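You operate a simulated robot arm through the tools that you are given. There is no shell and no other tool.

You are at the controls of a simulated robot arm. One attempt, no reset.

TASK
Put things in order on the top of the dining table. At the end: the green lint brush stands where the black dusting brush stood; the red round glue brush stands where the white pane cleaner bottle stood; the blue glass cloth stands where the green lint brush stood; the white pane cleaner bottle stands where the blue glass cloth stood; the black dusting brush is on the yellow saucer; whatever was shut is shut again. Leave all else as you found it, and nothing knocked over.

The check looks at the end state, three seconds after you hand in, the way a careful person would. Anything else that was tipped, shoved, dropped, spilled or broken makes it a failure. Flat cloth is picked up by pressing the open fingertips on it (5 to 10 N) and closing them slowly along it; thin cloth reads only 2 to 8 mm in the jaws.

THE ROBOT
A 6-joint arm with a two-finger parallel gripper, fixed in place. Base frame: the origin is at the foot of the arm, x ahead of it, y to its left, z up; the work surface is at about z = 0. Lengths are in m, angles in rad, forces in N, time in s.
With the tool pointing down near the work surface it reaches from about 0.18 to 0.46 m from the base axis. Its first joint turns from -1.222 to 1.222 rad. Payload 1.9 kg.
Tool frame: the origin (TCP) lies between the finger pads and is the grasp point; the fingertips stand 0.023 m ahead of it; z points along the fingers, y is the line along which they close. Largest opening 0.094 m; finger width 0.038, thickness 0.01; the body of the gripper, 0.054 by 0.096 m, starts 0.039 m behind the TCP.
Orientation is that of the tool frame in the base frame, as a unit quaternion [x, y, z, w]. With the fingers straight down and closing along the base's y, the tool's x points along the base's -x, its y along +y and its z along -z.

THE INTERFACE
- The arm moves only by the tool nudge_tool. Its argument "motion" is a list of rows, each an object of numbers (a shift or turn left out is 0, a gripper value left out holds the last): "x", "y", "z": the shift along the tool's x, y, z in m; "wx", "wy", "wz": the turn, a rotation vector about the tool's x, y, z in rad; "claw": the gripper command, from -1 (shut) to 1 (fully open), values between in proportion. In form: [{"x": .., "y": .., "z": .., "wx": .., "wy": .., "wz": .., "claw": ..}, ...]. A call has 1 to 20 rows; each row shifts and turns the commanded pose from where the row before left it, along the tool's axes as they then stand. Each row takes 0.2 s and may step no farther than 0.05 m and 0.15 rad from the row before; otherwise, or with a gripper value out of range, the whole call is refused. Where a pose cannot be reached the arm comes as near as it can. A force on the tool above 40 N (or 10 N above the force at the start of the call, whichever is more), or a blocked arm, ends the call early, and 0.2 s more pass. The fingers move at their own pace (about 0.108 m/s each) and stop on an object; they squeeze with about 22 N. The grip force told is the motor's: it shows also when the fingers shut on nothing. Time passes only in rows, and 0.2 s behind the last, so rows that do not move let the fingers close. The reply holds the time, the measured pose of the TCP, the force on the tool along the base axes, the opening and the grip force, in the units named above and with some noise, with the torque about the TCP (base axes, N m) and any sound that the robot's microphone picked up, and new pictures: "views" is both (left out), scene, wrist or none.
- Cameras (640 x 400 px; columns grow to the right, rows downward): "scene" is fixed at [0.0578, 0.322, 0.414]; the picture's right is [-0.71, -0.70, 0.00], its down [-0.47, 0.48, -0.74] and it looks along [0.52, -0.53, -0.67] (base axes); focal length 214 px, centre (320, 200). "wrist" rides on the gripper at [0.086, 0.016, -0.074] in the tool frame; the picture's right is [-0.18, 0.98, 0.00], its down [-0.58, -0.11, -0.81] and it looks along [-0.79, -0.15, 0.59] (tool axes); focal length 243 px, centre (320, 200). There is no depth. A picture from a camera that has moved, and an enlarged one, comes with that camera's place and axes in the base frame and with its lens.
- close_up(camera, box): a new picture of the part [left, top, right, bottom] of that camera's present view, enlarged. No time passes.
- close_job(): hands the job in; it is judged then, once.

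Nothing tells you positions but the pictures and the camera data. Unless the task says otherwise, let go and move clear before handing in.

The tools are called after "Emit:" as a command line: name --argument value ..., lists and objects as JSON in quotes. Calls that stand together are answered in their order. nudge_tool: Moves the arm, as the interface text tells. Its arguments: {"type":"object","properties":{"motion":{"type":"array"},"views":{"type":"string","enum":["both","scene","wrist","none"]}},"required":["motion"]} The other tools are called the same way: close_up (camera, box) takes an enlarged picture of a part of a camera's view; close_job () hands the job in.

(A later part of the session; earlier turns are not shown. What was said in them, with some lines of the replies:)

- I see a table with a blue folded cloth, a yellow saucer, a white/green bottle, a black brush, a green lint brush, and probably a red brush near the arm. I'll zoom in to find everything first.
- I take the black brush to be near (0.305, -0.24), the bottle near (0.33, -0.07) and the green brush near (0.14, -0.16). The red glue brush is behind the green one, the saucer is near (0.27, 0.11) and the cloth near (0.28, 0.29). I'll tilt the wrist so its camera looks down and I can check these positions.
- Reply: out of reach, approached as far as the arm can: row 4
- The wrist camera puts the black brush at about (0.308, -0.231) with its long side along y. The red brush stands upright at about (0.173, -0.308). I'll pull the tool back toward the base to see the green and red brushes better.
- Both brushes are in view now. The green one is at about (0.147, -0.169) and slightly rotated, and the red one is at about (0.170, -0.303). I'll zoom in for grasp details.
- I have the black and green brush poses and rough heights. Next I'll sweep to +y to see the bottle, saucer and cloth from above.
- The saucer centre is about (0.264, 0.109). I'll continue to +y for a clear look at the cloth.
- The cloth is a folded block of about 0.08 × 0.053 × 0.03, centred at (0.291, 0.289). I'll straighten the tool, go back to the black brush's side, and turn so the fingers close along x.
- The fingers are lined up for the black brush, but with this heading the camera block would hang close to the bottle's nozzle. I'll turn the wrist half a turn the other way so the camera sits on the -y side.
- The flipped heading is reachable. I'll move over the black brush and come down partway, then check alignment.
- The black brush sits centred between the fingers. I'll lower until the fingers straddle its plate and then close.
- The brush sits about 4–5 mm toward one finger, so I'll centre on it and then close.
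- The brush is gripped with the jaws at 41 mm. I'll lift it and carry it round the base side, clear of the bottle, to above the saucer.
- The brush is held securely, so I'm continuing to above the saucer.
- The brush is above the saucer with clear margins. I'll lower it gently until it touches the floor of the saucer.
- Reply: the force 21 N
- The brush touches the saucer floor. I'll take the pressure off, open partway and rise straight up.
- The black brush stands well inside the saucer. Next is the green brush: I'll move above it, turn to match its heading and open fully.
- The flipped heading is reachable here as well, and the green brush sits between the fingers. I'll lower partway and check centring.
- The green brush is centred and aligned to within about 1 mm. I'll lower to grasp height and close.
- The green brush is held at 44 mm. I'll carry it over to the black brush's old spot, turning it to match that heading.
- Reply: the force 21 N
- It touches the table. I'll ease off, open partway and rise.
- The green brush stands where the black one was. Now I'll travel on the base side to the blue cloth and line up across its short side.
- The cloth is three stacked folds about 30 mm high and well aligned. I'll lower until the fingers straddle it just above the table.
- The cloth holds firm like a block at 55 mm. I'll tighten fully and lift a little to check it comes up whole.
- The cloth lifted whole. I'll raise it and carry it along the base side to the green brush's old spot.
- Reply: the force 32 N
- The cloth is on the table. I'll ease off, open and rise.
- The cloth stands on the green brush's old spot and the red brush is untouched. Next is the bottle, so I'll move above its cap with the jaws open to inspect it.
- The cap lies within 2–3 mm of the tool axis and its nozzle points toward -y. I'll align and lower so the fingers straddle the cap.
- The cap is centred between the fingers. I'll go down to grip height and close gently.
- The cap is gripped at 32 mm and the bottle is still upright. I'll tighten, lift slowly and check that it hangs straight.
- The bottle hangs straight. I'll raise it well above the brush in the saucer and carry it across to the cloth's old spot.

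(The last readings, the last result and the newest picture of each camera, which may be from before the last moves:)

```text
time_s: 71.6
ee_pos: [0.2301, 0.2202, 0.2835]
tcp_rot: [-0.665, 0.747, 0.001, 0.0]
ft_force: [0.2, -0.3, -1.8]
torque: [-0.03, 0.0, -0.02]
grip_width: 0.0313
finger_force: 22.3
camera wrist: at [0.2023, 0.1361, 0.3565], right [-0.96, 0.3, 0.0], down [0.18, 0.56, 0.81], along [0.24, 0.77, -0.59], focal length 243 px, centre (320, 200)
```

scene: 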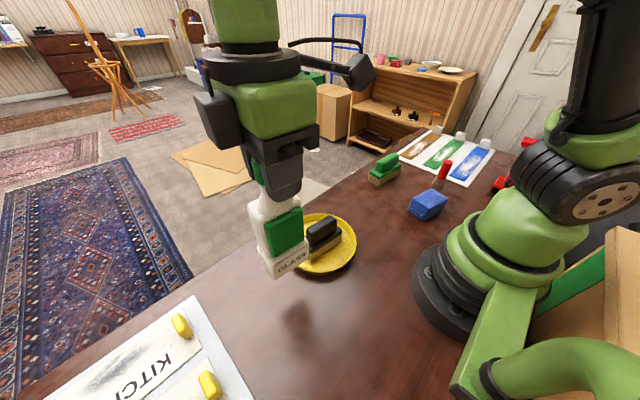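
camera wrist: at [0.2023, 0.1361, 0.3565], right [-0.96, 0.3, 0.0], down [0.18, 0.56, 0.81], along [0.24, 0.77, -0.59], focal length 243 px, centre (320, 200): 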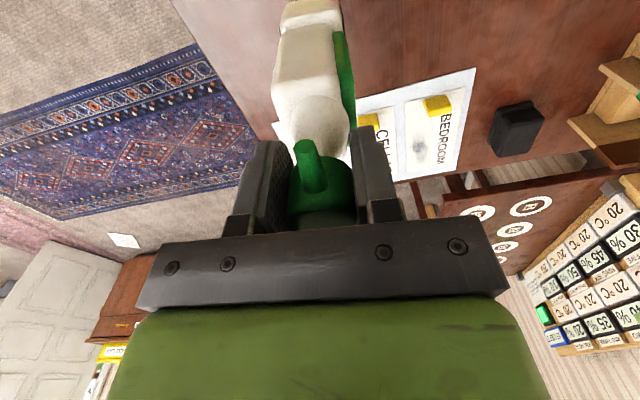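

Emit:
nudge_tool --motion '[{"x": -0.0199, "y": -0.0133, "z": 0.02}, {"x": -0.0199, "y": -0.0133, "z": 0.02}, {"x": -0.0199, "y": -0.0133, "z": 0.02}, {"x": -0.0199, "y": -0.0133, "z": 0.02}, {}]' --views "both"

Emit:
close_up --camera "scene" --box '[140, 100, 380, 340]'

```text
time_s: 72.8
ee_pos: [0.2924, 0.2938, 0.2026]
tcp_rot: [-0.666, 0.746, 0.001, -0.001]
ft_force: [0.0, -0.5, -2.6]
torque: [-0.02, 0.01, -0.01]
grip_width: 0.0314
finger_force: 22.1
camera wrist: at [0.265, 0.2095, 0.2764], right [-0.96, 0.29, 0.0], down [0.18, 0.56, 0.81], along [0.24, 0.77, -0.59], focal length 243 px, centre (320, 200)
```

scene: 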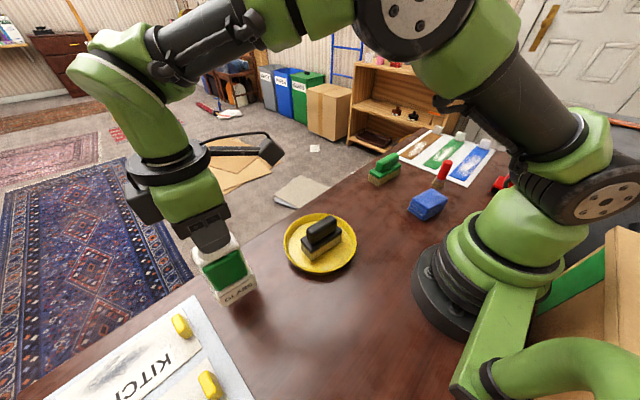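
wrist: 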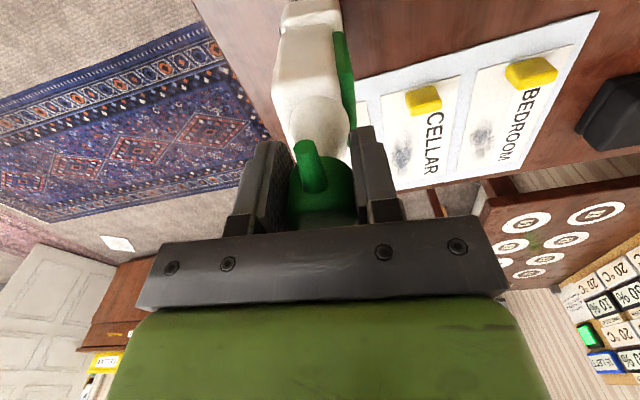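

```text
1.67 times, centred on (260, 220) of scene
camera zoom: at [0.0578, 0.322, 0.414], right [-0.71, -0.7, 0.0], down [-0.47, 0.48, -0.74], along [0.52, -0.53, -0.67], focal length 358 px, centre (420, 167)
```

zoom: 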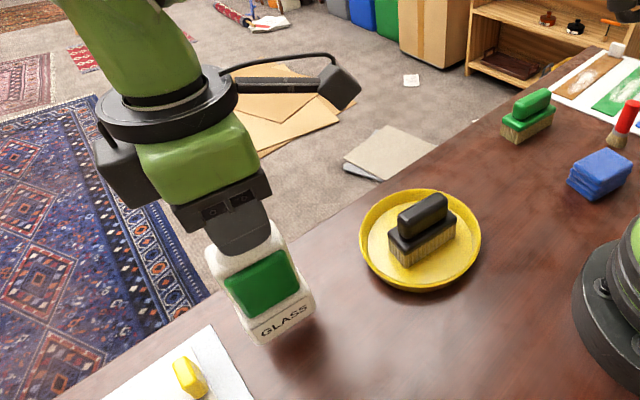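

The bottle is over the target with its base 3 cm up. I'll lower it slowly until it touches.

Emit:
nudge_tool --motion '[{"z": 0.013}, {"z": 0.012}, {}]' --views "none"

Emit:
nudge_tool --motion '[{"z": 0.003}, {}]' --views "none"

Emit:
nudge_tool --motion '[{"z": 0.001}, {}]' --views "scene"

```text
time_s: 73.6
ee_pos: [0.2916, 0.2939, 0.1768]
tcp_rot: [-0.665, 0.747, 0.001, -0.001]
ft_force: [0.5, 1.2, -2.4]
torque: [-0.05, -0.02, 0.0]
grip_width: 0.0313
finger_force: 22.5
```

```text
time_s: 74.2
ee_pos: [0.2917, 0.2941, 0.1747]
tcp_rot: [-0.665, 0.747, 0.001, -0.001]
ft_force: [-0.9, 0.3, -2.8]
torque: [-0.01, 0.01, -0.01]
grip_width: 0.0316
finger_force: 21.5
```

```text
time_s: 74.8
ee_pos: [0.2917, 0.2936, 0.1731]
tcp_rot: [-0.666, 0.746, 0.001, 0.0]
ft_force: [0.7, -0.5, -2.7]
torque: [0.0, 0.03, -0.03]
grip_width: 0.0312
finger_force: 22.5
```

scene: 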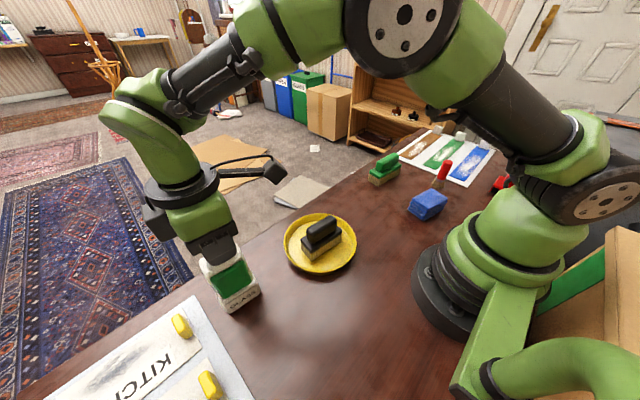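

Emit:
nudge_tool --motion '[{"z": 0.001}, {}]' --views "none"

Emit:
nudge_tool --motion '[{"z": 0.0007}, {}]' --views "none"

```text
time_s: 75.4
ee_pos: [0.2917, 0.2936, 0.1721]
tcp_rot: [-0.665, 0.747, 0.001, 0.0]
ft_force: [1.3, 0.8, -1.7]
torque: [-0.02, 0.01, 0.03]
grip_width: 0.0312
finger_force: 21.8
```

```text
time_s: 76.0
ee_pos: [0.2914, 0.2942, 0.1729]
tcp_rot: [-0.665, 0.747, 0.0, 0.0]
ft_force: [1.3, -1.7, 4.7]
torque: [-0.17, 0.09, 0.01]
grip_width: 0.0313
finger_force: 22.3
```

The bottle is on the table. I'll open slowly and check it stands before rising.

Emit:
nudge_tool --motion '[{"claw": -0.3}, {"claw": -0.2}, {"claw": -0.05}, {"claw": 0.2}, {"claw": 0.4}, {}]' --views "both"

Emit:
close_up --camera "scene" --box '[140, 140, 340, 340]'

```text
time_s: 77.4
ee_pos: [0.2916, 0.2929, 0.1723]
tcp_rot: [-0.665, 0.747, 0.001, -0.001]
ft_force: [-0.1, -0.2, -0.5]
torque: [0.01, 0.01, -0.02]
grip_width: 0.0657
finger_force: 0.1
camera wrist: at [0.265, 0.2088, 0.2458], right [-0.96, 0.3, 0.0], down [0.18, 0.56, 0.81], along [0.24, 0.77, -0.59], focal length 243 px, centre (320, 200)
```

scene: 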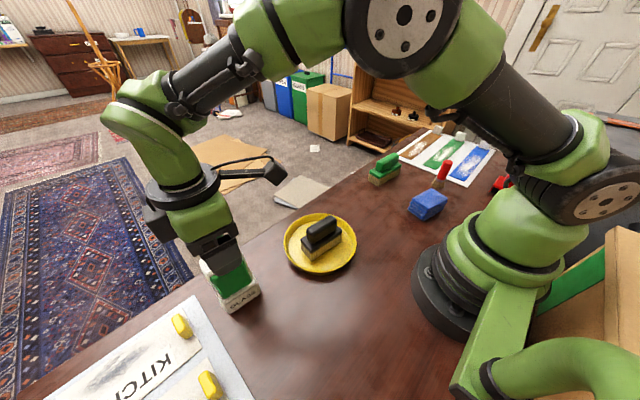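
wrist: 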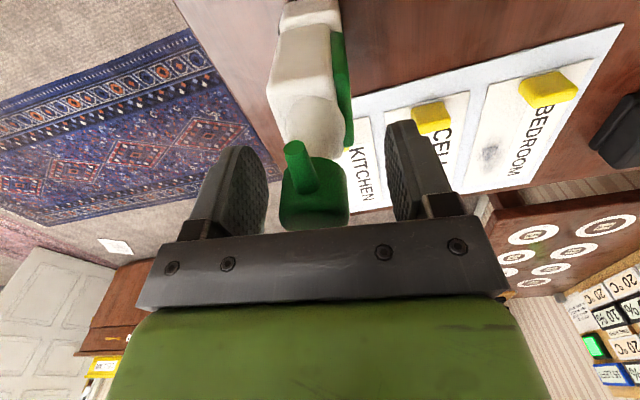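

```text
2.00 times, centred on (240, 240) of scene
camera zoom: at [0.0578, 0.322, 0.414], right [-0.71, -0.7, 0.0], down [-0.47, 0.48, -0.74], along [0.52, -0.53, -0.67], focal length 429 px, centre (480, 120)
```

zoom: 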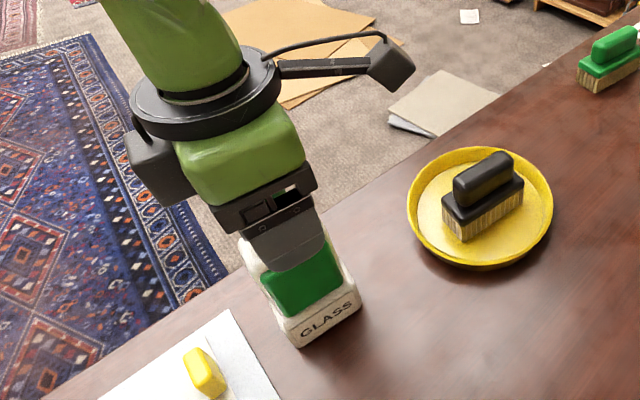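

The bottle stands on its own. I'll rise straight up until the fingertips clear the cap, then back off toward the base.

Emit:
nudge_tool --motion '[{"z": -0.02}, {"z": -0.02}, {"z": -0.02}, {"z": -0.015}, {}]' --views "both"

Emit:
close_up --camera "scene" --box '[140, 120, 340, 340]'

```text
time_s: 78.6
ee_pos: [0.2924, 0.2912, 0.2475]
tcp_rot: [-0.665, 0.747, 0.0, -0.001]
ft_force: [0.5, -0.3, 0.0]
torque: [-0.01, -0.03, 0.01]
grip_width: 0.0658
finger_force: 0.0
camera wrist: at [0.2653, 0.2081, 0.3209], right [-0.96, 0.3, 0.0], down [0.18, 0.56, 0.81], along [0.24, 0.77, -0.59], focal length 243 px, centre (320, 200)
```

scene: 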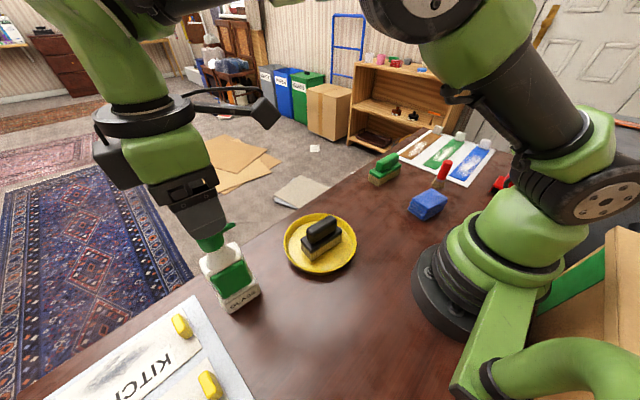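
wrist: 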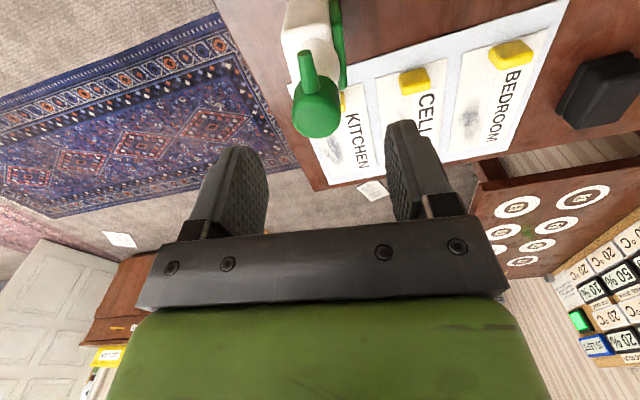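

```text
1.82 times, centred on (240, 230) of scene
camera zoom: at [0.0578, 0.322, 0.414], right [-0.71, -0.7, 0.0], down [-0.47, 0.48, -0.74], along [0.52, -0.53, -0.67], focal length 390 px, centre (466, 146)
```

zoom: 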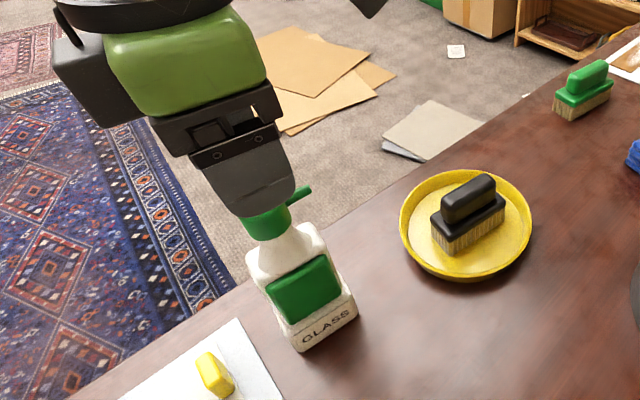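

The bottle is in place and upright. Last object: I'll go over to the red glue brush, staying high on the base side.

Emit:
nudge_tool --motion '[{"x": 0.0337, "y": 0.0271}, {"x": 0.0337, "y": 0.0271}, {"x": 0.0337, "y": 0.0271}, {"x": 0.0442, "y": -0.0051}, {"x": 0.0442, "y": -0.0051}, {"x": 0.0442, "y": -0.0051}, {"x": 0.0442, "y": -0.0051}, {"x": 0.0442, "y": -0.0051}, {"x": 0.0442, "y": -0.0051}, {"x": 0.0442, "y": -0.0051}, {"x": 0.0442, "y": -0.0051}, {"x": 0.0442, "y": -0.0051}, {"x": 0.0355, "y": 0.0056}, {"x": 0.0355, "y": 0.0056}, {"x": 0.0355, "y": 0.0056}, {"wz": 0.15, "claw": 1}, {"wz": 0.15, "claw": 1}, {}]' --views "both"

Emit:
close_up --camera "wrist" --box '[220, 0, 440, 200]'

```text
time_s: 82.4
ee_pos: [0.1706, -0.3017, 0.2462]
tcp_rot: [-0.546, 0.838, 0.001, -0.001]
ft_force: [-0.3, -0.2, 0.5]
torque: [0.03, 0.02, 0.01]
grip_width: 0.0938
finger_force: 0.1
camera wrist: at [0.1201, -0.3753, 0.3209], right [-0.82, 0.57, 0.0], down [0.34, 0.49, 0.81], along [0.46, 0.67, -0.59], focal length 243 px, centre (320, 200)
```

scene: 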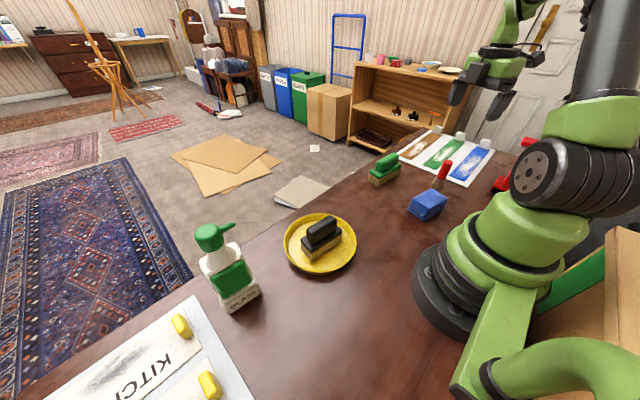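
wrist: 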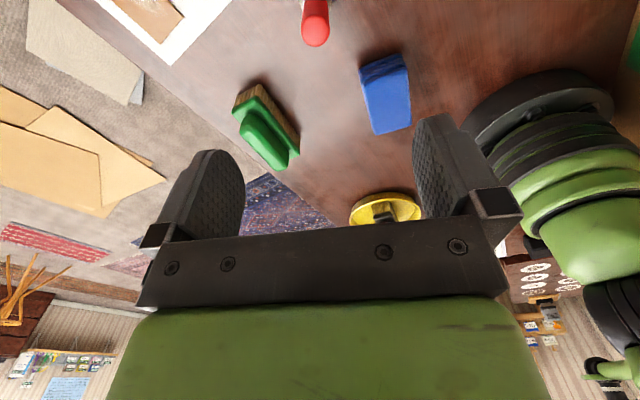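

```text
2.00 times, centred on (330, 100) of wrist
camera zoom: at [0.1201, -0.3753, 0.3209], right [-0.82, 0.57, 0.0], down [0.34, 0.49, 0.81], along [0.46, 0.67, -0.59], focal length 485 px, centre (300, 400)
```

zoom: 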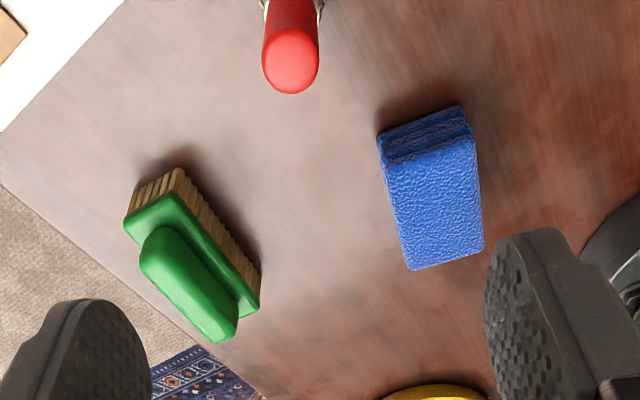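

The red brush sits about 1 cm further out than I had aimed. I'll shift and lower partway to measure it again.

Emit:
nudge_tool --motion '[{"x": 0.009, "z": 0.04}, {"z": 0.04}, {}]' --views "wrist"

Emit:
close_up --camera "wrist" --box '[220, 0, 440, 200]'

Emit:
close_up --camera "scene" --box '[380, 90, 500, 210]'

```text
time_s: 83.2
ee_pos: [0.1666, -0.3098, 0.1664]
tcp_rot: [-0.545, 0.838, 0.001, -0.001]
ft_force: [-0.3, 0.2, -0.1]
torque: [0.01, -0.02, -0.01]
grip_width: 0.0939
finger_force: 0.1
camera wrist: at [0.1167, -0.384, 0.2412], right [-0.83, 0.56, 0.0], down [0.33, 0.49, 0.81], along [0.45, 0.67, -0.59], focal length 243 px, centre (320, 200)
```

wrist: 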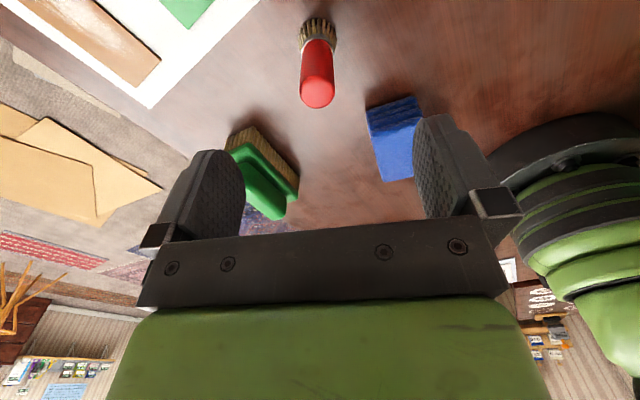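

```text
2.00 times, centred on (330, 100) of wrist
camera zoom: at [0.1167, -0.384, 0.2412], right [-0.83, 0.56, 0.0], down [0.33, 0.49, 0.81], along [0.45, 0.67, -0.59], focal length 485 px, centre (300, 400)
```

zoom: 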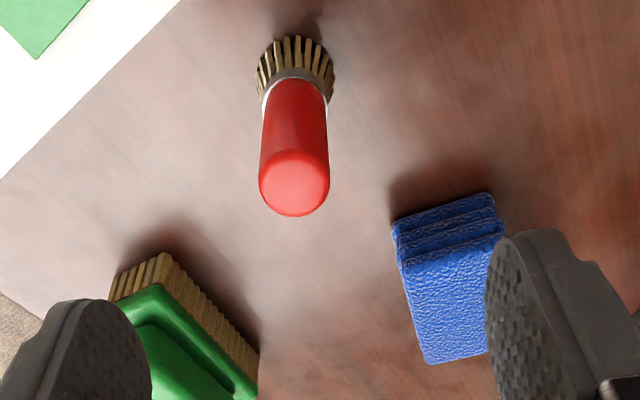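

```text
3.33 times, centred on (440, 150) of scene
camera zoom: at [0.0578, 0.322, 0.414], right [-0.71, -0.7, 0.0], down [-0.47, 0.48, -0.74], along [0.52, -0.53, -0.67], focal length 715 px, centre (-80, 367)
```

zoom: 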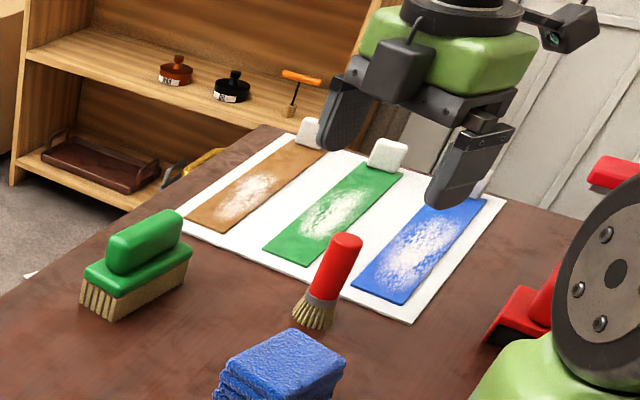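

The brush is now on the tool axis, with its top near z = 0.09. I'll lower to the handle and close.

Emit:
nudge_tool --motion '[{"z": 0.04}, {"z": 0.035}, {"z": 0.027}, {}]' --views "wrist"

Emit:
close_up --camera "scene" --box '[380, 90, 500, 210]'

```text
time_s: 84.2
ee_pos: [0.1668, -0.3119, 0.0643]
tcp_rot: [-0.546, 0.838, 0.002, -0.001]
ft_force: [-0.8, -1.0, 0.1]
torque: [0.02, -0.04, 0.04]
grip_width: 0.0941
finger_force: 0.0
camera wrist: at [0.1167, -0.3839, 0.1386], right [-0.83, 0.56, 0.0], down [0.33, 0.49, 0.81], along [0.45, 0.67, -0.59], focal length 243 px, centre (320, 200)
```

wrist: 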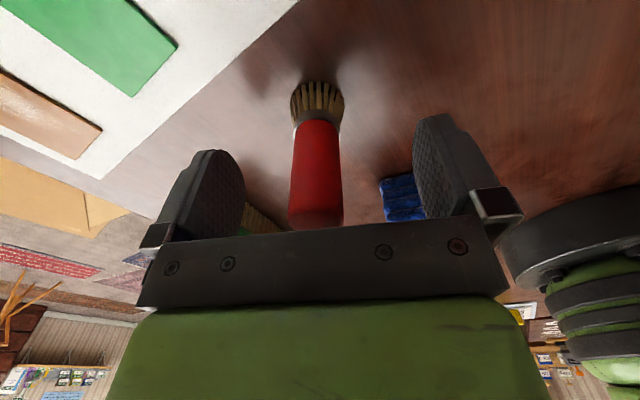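

```text
3.33 times, centred on (440, 150) of scene
camera zoom: at [0.0578, 0.322, 0.414], right [-0.71, -0.7, 0.0], down [-0.47, 0.48, -0.74], along [0.52, -0.53, -0.67], focal length 715 px, centre (-80, 367)
```

zoom: 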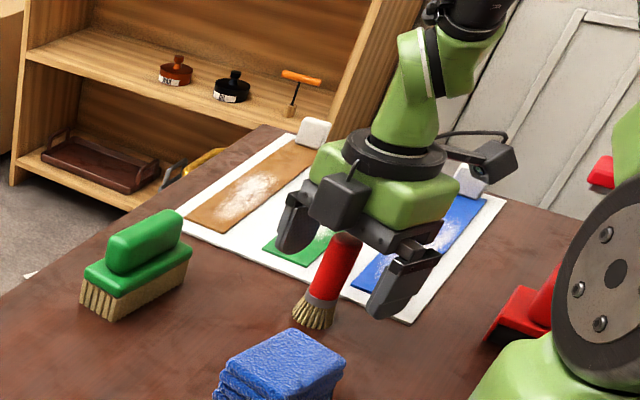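

Emit:
nudge_tool --motion '[{"claw": 0.3}, {"claw": 0.0}, {"claw": -0.25}, {"claw": -0.38}, {"claw": -0.46}, {"claw": -0.52}, {"claw": -0.58}, {"claw": -0.7}, {"claw": -1}, {}]' --views "wrist"

Emit:
nudge_tool --motion '[{"z": -0.01}, {"z": -0.03}, {}]' --views "both"

Emit:
close_up --camera "scene" --box '[380, 90, 500, 210]'

```text
time_s: 86.4
ee_pos: [0.1669, -0.3105, 0.0651]
tcp_rot: [-0.546, 0.838, 0.0, -0.001]
ft_force: [0.1, 0.0, 0.6]
torque: [-0.03, -0.02, 0.01]
grip_width: 0.0238
finger_force: 22.3
camera wrist: at [0.1168, -0.3839, 0.139], right [-0.83, 0.56, 0.0], down [0.33, 0.49, 0.81], along [0.45, 0.67, -0.59], focal length 243 px, centre (320, 200)
```

wrist: 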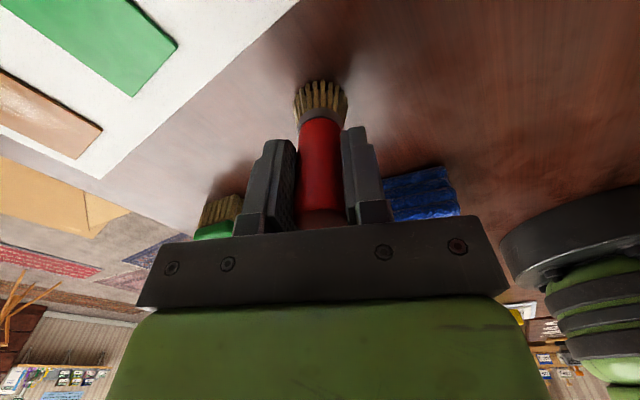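

```text
time_s: 87.2
ee_pos: [0.1669, -0.3101, 0.1043]
tcp_rot: [-0.547, 0.837, 0.001, 0.0]
ft_force: [-0.6, -1.0, -0.7]
torque: [0.0, 0.03, 0.02]
grip_width: 0.0237
finger_force: 21.7
camera wrist: at [0.1166, -0.3834, 0.1789], right [-0.83, 0.56, 0.0], down [0.33, 0.49, 0.81], along [0.45, 0.67, -0.59], focal length 243 px, centre (320, 200)
```

scene: 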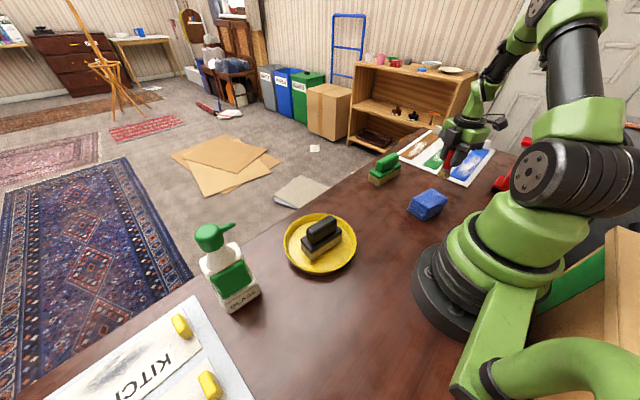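
wrist: 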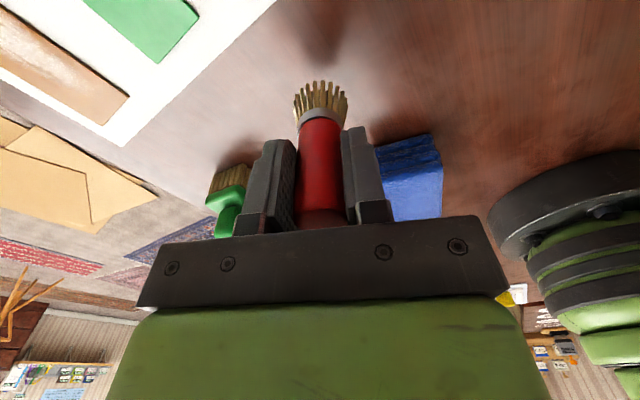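

```text
3.33 times, centred on (440, 150) of scene
camera zoom: at [0.0578, 0.322, 0.414], right [-0.71, -0.7, 0.0], down [-0.47, 0.48, -0.74], along [0.52, -0.53, -0.67], focal length 715 px, centre (-80, 367)
```

zoom: 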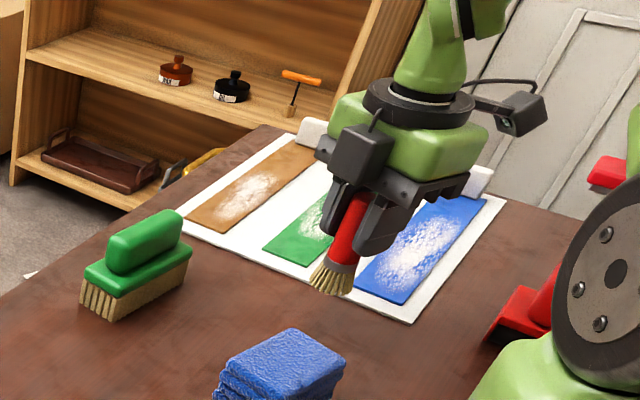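

The red brush is held at 24 mm and looks upright. I'll carry it over to where the bottle stood.

Emit:
nudge_tool --motion '[{"z": -0.05}, {"z": -0.04}, {"x": -0.0406, "y": -0.0071}, {"x": -0.0406, "y": -0.0071}, {"x": -0.0406, "y": -0.0071}, {"x": -0.0406, "y": -0.0071}, {"x": -0.0406, "y": -0.0071}, {"x": -0.0406, "y": -0.0071}, {"x": -0.0406, "y": -0.0071}, {}]' --views "both"

Emit:
close_up --camera "scene" --box '[290, 60, 430, 220]'

```text
time_s: 89.4
ee_pos: [0.3263, -0.0697, 0.1952]
tcp_rot: [-0.546, 0.838, 0.001, 0.0]
ft_force: [0.1, 0.3, -1.5]
torque: [-0.01, -0.03, 0.02]
grip_width: 0.0238
finger_force: 22.6
camera wrist: at [0.2769, -0.1425, 0.2688], right [-0.83, 0.56, 0.0], down [0.34, 0.49, 0.81], along [0.45, 0.67, -0.59], focal length 243 px, centre (320, 200)
```

scene: 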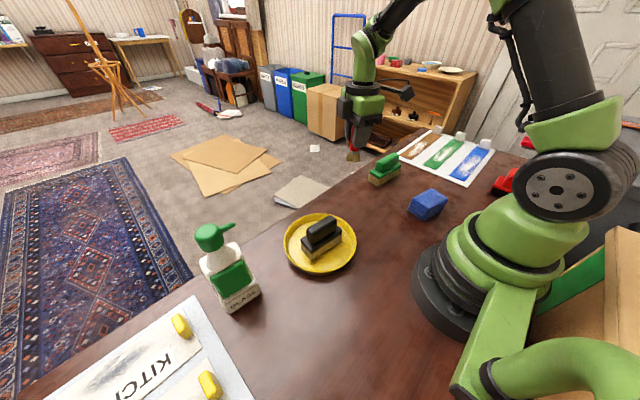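
wrist: 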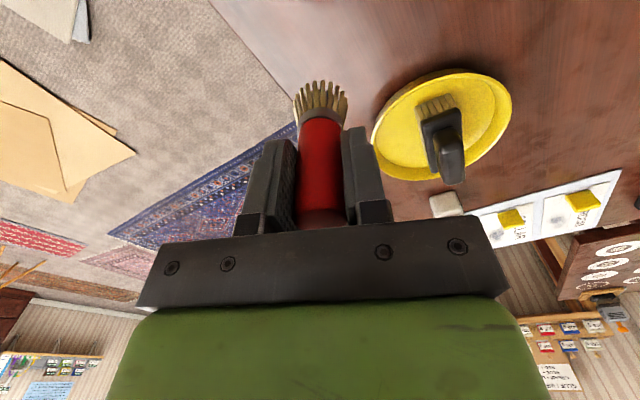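

```text
2.50 times, centred on (360, 140) of scene
camera zoom: at [0.0578, 0.322, 0.414], right [-0.71, -0.7, 0.0], down [-0.47, 0.48, -0.74], along [0.52, -0.53, -0.67], focal length 536 px, centre (220, 350)
```

zoom: 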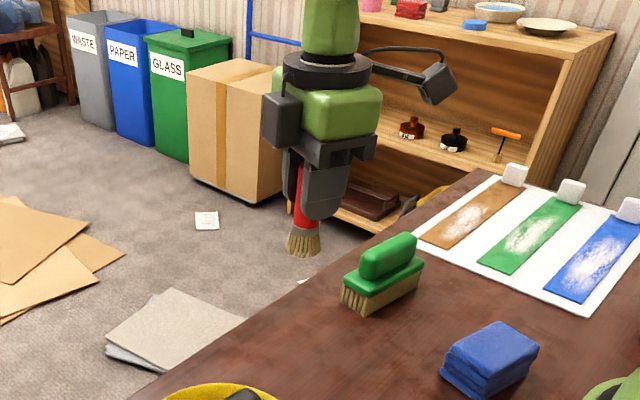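

Emit:
nudge_tool --motion '[{"z": 0.04}, {"z": 0.04}, {"z": 0.04}, {"z": 0.006}, {}]' --views "both"

Emit:
close_up --camera "scene" --box '[290, 100, 430, 240]'

```text
time_s: 90.6
ee_pos: [0.3269, -0.0704, 0.0689]
tcp_rot: [-0.546, 0.838, 0.0, 0.0]
ft_force: [0.1, 0.4, 0.5]
torque: [-0.04, -0.02, -0.01]
grip_width: 0.0238
finger_force: 21.9
camera wrist: at [0.2766, -0.1429, 0.1424], right [-0.83, 0.56, 0.0], down [0.33, 0.49, 0.81], along [0.45, 0.67, -0.59], focal length 243 px, centre (320, 200)
```

scene: 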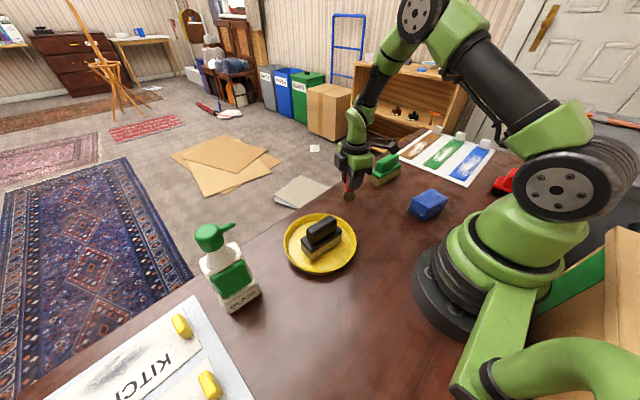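
wrist: 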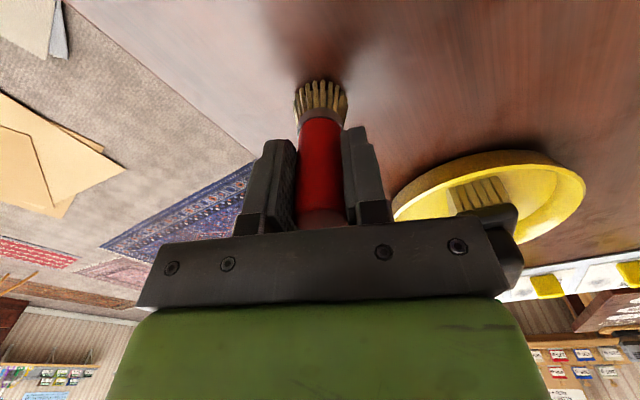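

```text
2.86 times, centred on (360, 170) of scene
camera zoom: at [0.0578, 0.322, 0.414], right [-0.71, -0.7, 0.0], down [-0.47, 0.48, -0.74], along [0.52, -0.53, -0.67], focal length 613 px, centre (206, 286)
```

zoom: 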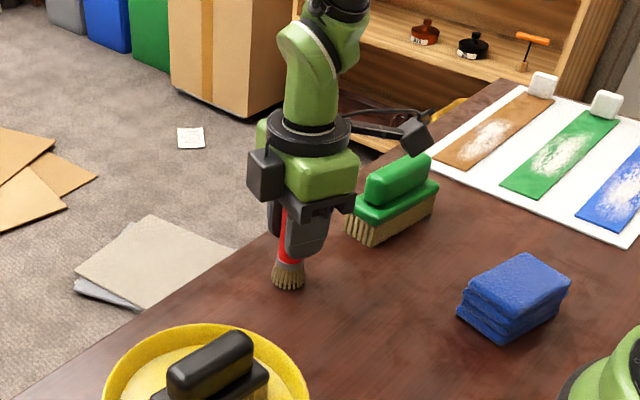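

Emit:
nudge_tool --motion '[{"z": 0.0025}, {}]' --views "none"

Emit:
nudge_tool --motion '[{"z": 0.001}, {}]' --views "none"

Emit:
nudge_tool --motion '[{"z": 0.0008}, {}]' --views "none"

```text
time_s: 91.2
ee_pos: [0.327, -0.07, 0.066]
tcp_rot: [-0.546, 0.837, 0.002, -0.001]
ft_force: [0.5, -0.7, -0.7]
torque: [0.01, -0.01, 0.03]
grip_width: 0.0235
finger_force: 21.8
```

```text
time_s: 91.8
ee_pos: [0.3274, -0.07, 0.0652]
tcp_rot: [-0.546, 0.838, 0.0, -0.001]
ft_force: [-0.7, 0.9, 1.4]
torque: [0.01, 0.01, -0.01]
grip_width: 0.0237
finger_force: 22.4
```

```text
time_s: 92.4
ee_pos: [0.3274, -0.0705, 0.0646]
tcp_rot: [-0.546, 0.838, 0.001, 0.0]
ft_force: [-7.7, 2.2, 28.9]
torque: [0.2, 0.45, 0.02]
grip_width: 0.0238
finger_force: 22.3
```

It touches. I'll take the pressure off, then open slowly.

Emit:
nudge_tool --motion '[{"z": -0.0008}, {}]' --views "none"

Emit:
nudge_tool --motion '[{"claw": -0.48}, {"claw": -0.4}, {"claw": -0.25}, {"claw": 0.0}, {"claw": 0.2}, {}]' --views "both"

Emit:
close_up --camera "scene" --box '[290, 100, 430, 240]'

```text
time_s: 93.0
ee_pos: [0.3284, -0.0701, 0.0653]
tcp_rot: [-0.546, 0.838, 0.001, 0.0]
ft_force: [-0.7, 1.4, 11.9]
torque: [0.15, 0.01, 0.01]
grip_width: 0.0237
finger_force: 22.5
```

```text
time_s: 94.4
ee_pos: [0.3268, -0.0697, 0.0642]
tcp_rot: [-0.546, 0.838, 0.0, -0.001]
ft_force: [0.4, -0.1, -0.3]
torque: [-0.02, 0.01, -0.01]
grip_width: 0.0563
finger_force: 0.0
camera wrist: at [0.2769, -0.1432, 0.1388], right [-0.83, 0.56, 0.0], down [0.33, 0.49, 0.81], along [0.45, 0.67, -0.59], focal length 243 px, centre (320, 200)
```

scene: 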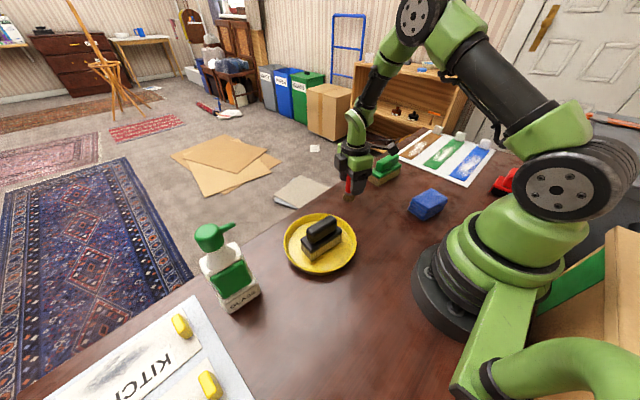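
wrist: 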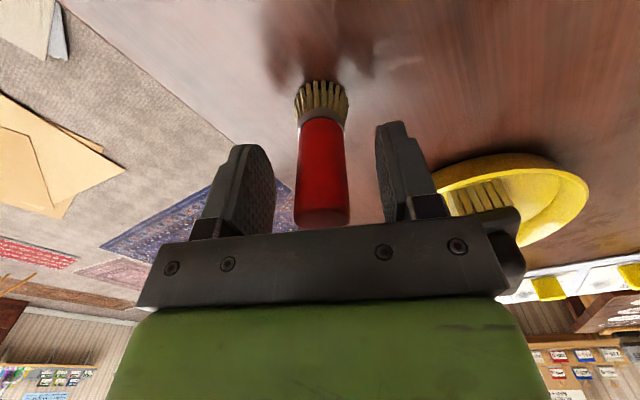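

```text
2.86 times, centred on (360, 170) of scene
camera zoom: at [0.0578, 0.322, 0.414], right [-0.71, -0.7, 0.0], down [-0.47, 0.48, -0.74], along [0.52, -0.53, -0.67], focal length 613 px, centre (206, 286)
```

zoom: 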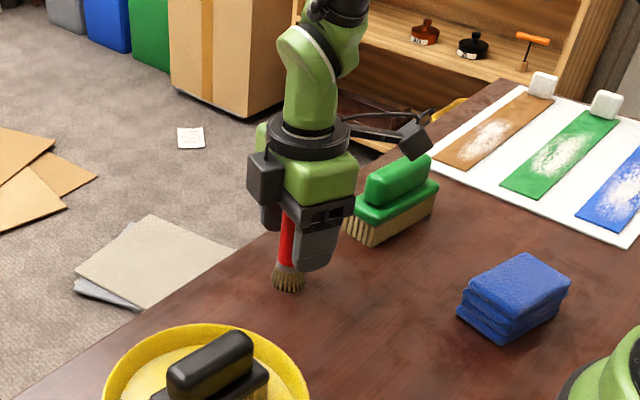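

The red brush stands on its own. I'll rise straight up and clear, then inspect everything.

Emit:
nudge_tool --motion '[{"z": -0.03}, {"z": -0.04}, {"z": -0.05}, {"z": -0.05}, {"x": 0.02, "y": 0.04}, {"x": 0.02, "y": 0.04}, {"x": 0.02, "y": 0.04}, {}]' --views "both"

Emit:
close_up --camera "scene" --box '[290, 100, 530, 250]'

Emit:
close_up --camera "scene" --box '[120, 190, 380, 350]'

```text
time_s: 96.2
ee_pos: [0.1914, -0.0768, 0.2358]
tcp_rot: [-0.546, 0.838, 0.001, -0.001]
ft_force: [-0.3, 0.0, -0.3]
torque: [0.03, 0.02, 0.03]
grip_width: 0.0565
finger_force: 0.1
camera wrist: at [0.1414, -0.1499, 0.31], right [-0.83, 0.56, 0.0], down [0.33, 0.49, 0.81], along [0.45, 0.67, -0.59], focal length 243 px, centre (320, 200)
```

scene: 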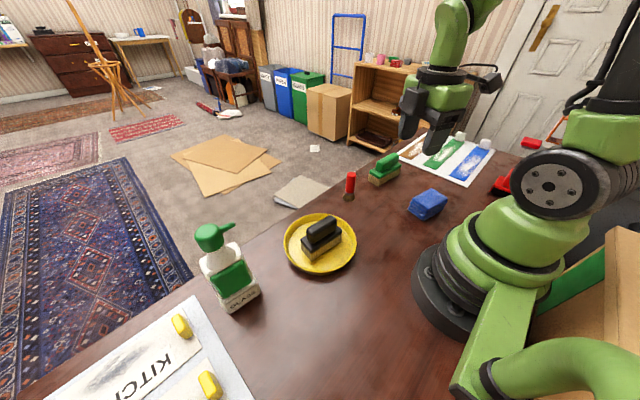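
wrist: 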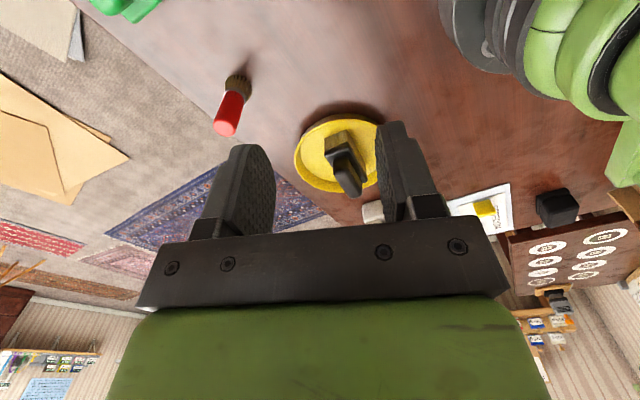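

```text
2.67 times, centred on (410, 175) of scene
camera zoom: at [0.0578, 0.322, 0.414], right [-0.71, -0.7, 0.0], down [-0.47, 0.48, -0.74], along [0.52, -0.53, -0.67], focal length 572 px, centre (80, 267)
```

zoom: 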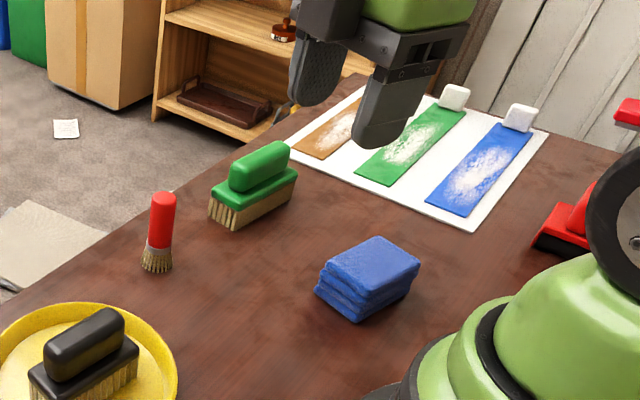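

```text
2.46 times, centred on (250, 270) of scene
camera zoom: at [0.0578, 0.322, 0.414], right [-0.71, -0.7, 0.0], down [-0.47, 0.48, -0.74], along [0.52, -0.53, -0.67], focal length 528 px, centre (492, 28)
```

zoom: 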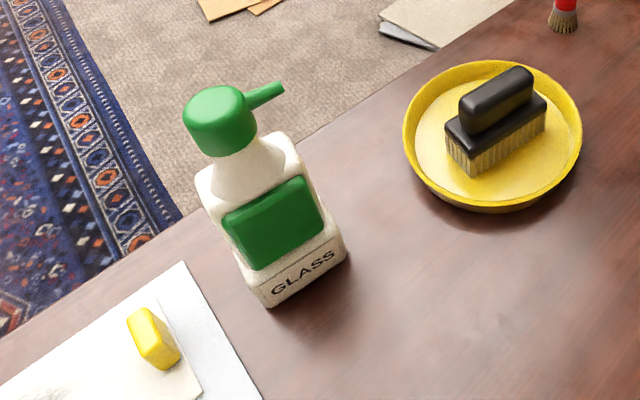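

All five objects stand upright in their new places. As a final check, I'll return to the same camera pose I used at the start and compare positions by pixel.

Emit:
nudge_tool --motion '[{"wz": 0.1444, "z": -0.0267}, {"wz": 0.1444}, {"wz": 0.1444}, {"wz": 0.1444}, {"wz": 0.1444}, {"wz": 0.1444}, {"wz": 0.1444}, {"wz": 0.1442}, {"y": -0.0383, "x": -0.0034, "claw": 1}, {"y": -0.0383, "x": -0.0034}, {"y": -0.0384, "x": -0.0034}, {}]' --views "none"

Emit:
nudge_tool --motion '[{"wy": 0.1493}, {"wy": 0.1493}, {"wy": 0.1493}, {"wy": 0.1493}, {}]' --views "both"

Emit:
close_up --camera "wrist" --box '[200, 40, 420, 240]'

```text
time_s: 98.8
ee_pos: [0.2026, -0.1928, 0.261]
tcp_rot: [-0.001, 1.0, 0.0, -0.001]
ft_force: [-0.5, -0.1, -0.2]
torque: [0.01, -0.03, 0.03]
grip_width: 0.094
finger_force: 0.0
```

```text
time_s: 100.0
ee_pos: [0.2038, -0.1919, 0.2617]
tcp_rot: [0.0, 0.955, 0.0, -0.295]
ft_force: [-0.7, 0.2, 0.1]
torque: [-0.01, -0.04, -0.01]
grip_width: 0.0942
finger_force: 0.0
camera wrist: at [0.1736, -0.176, 0.3715], right [0.15, 0.98, -0.1], down [0.94, -0.11, 0.34], along [0.32, -0.15, -0.94], focal length 243 px, centre (320, 200)
```

scene: 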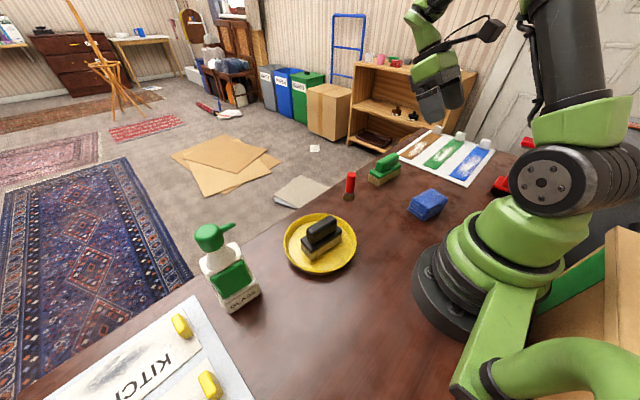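
wrist: 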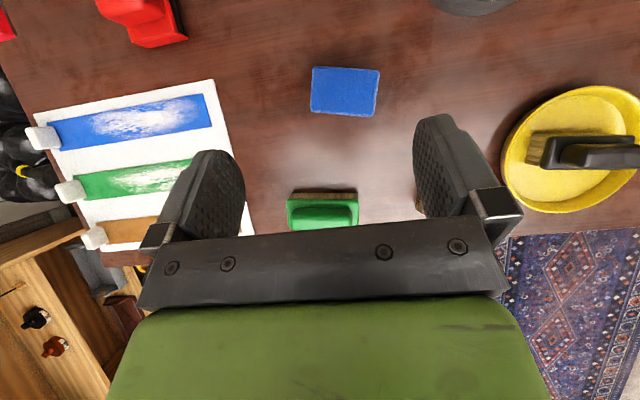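

```text
2.00 times, centred on (310, 140) of wrist
camera zoom: at [0.1736, -0.176, 0.3715], right [0.15, 0.98, -0.1], down [0.94, -0.11, 0.34], along [0.32, -0.15, -0.94], focal length 485 px, centre (340, 320)
```

zoom: 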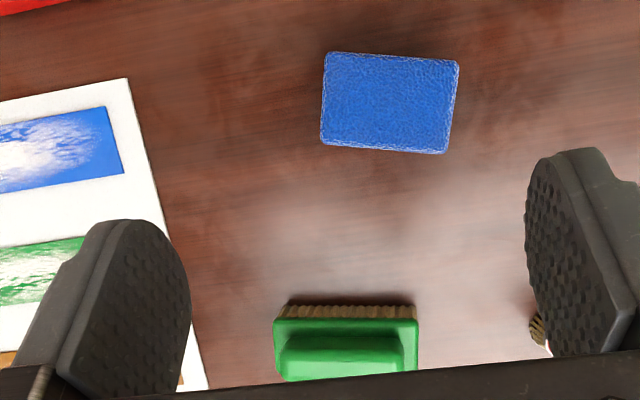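

The camera check shows the cloth about 7 mm from the green brush's old spot, and the green brush matching the black one's old spot closely. By estimate the bottle is within about 8 mm of the cloth's old spot, and the red brush is where the bottle was gripped. The black brush is in the saucer, which hasn't moved, and everything else looks as it was. Nothing was opened, and the gripper is empty and clear, so I'm handing in.

Emit:
close_job

```text
The job is handed in.
```

I moved all five objects to their places and handed the job in. The result of the check hasn't come back.

| Object | Where it stands now | How close |
|---|---|---|
| Black dusting brush | On the yellow saucer | Well inside the rim |
| Green lint brush | Black brush's old spot | Close match by camera |
| Blue glass cloth | Green brush's old spot | About 7 mm off |
| White pane cleaner bottle | Cloth's old spot | Within about 8 mm by estimate |
| Red round glue brush | Bottle's old spot | Set down within about 5 mm of the bottle's estimated centre |

All of them were upright in the last pictures, and the saucer and sheets looked as they did at the start. I opened nothing, so there was nothing to shut again. The gripper was open, empty and raised clear when I handed in.

I left the cloth's offset alone, because picking it up again risked disturbing what was already in place.
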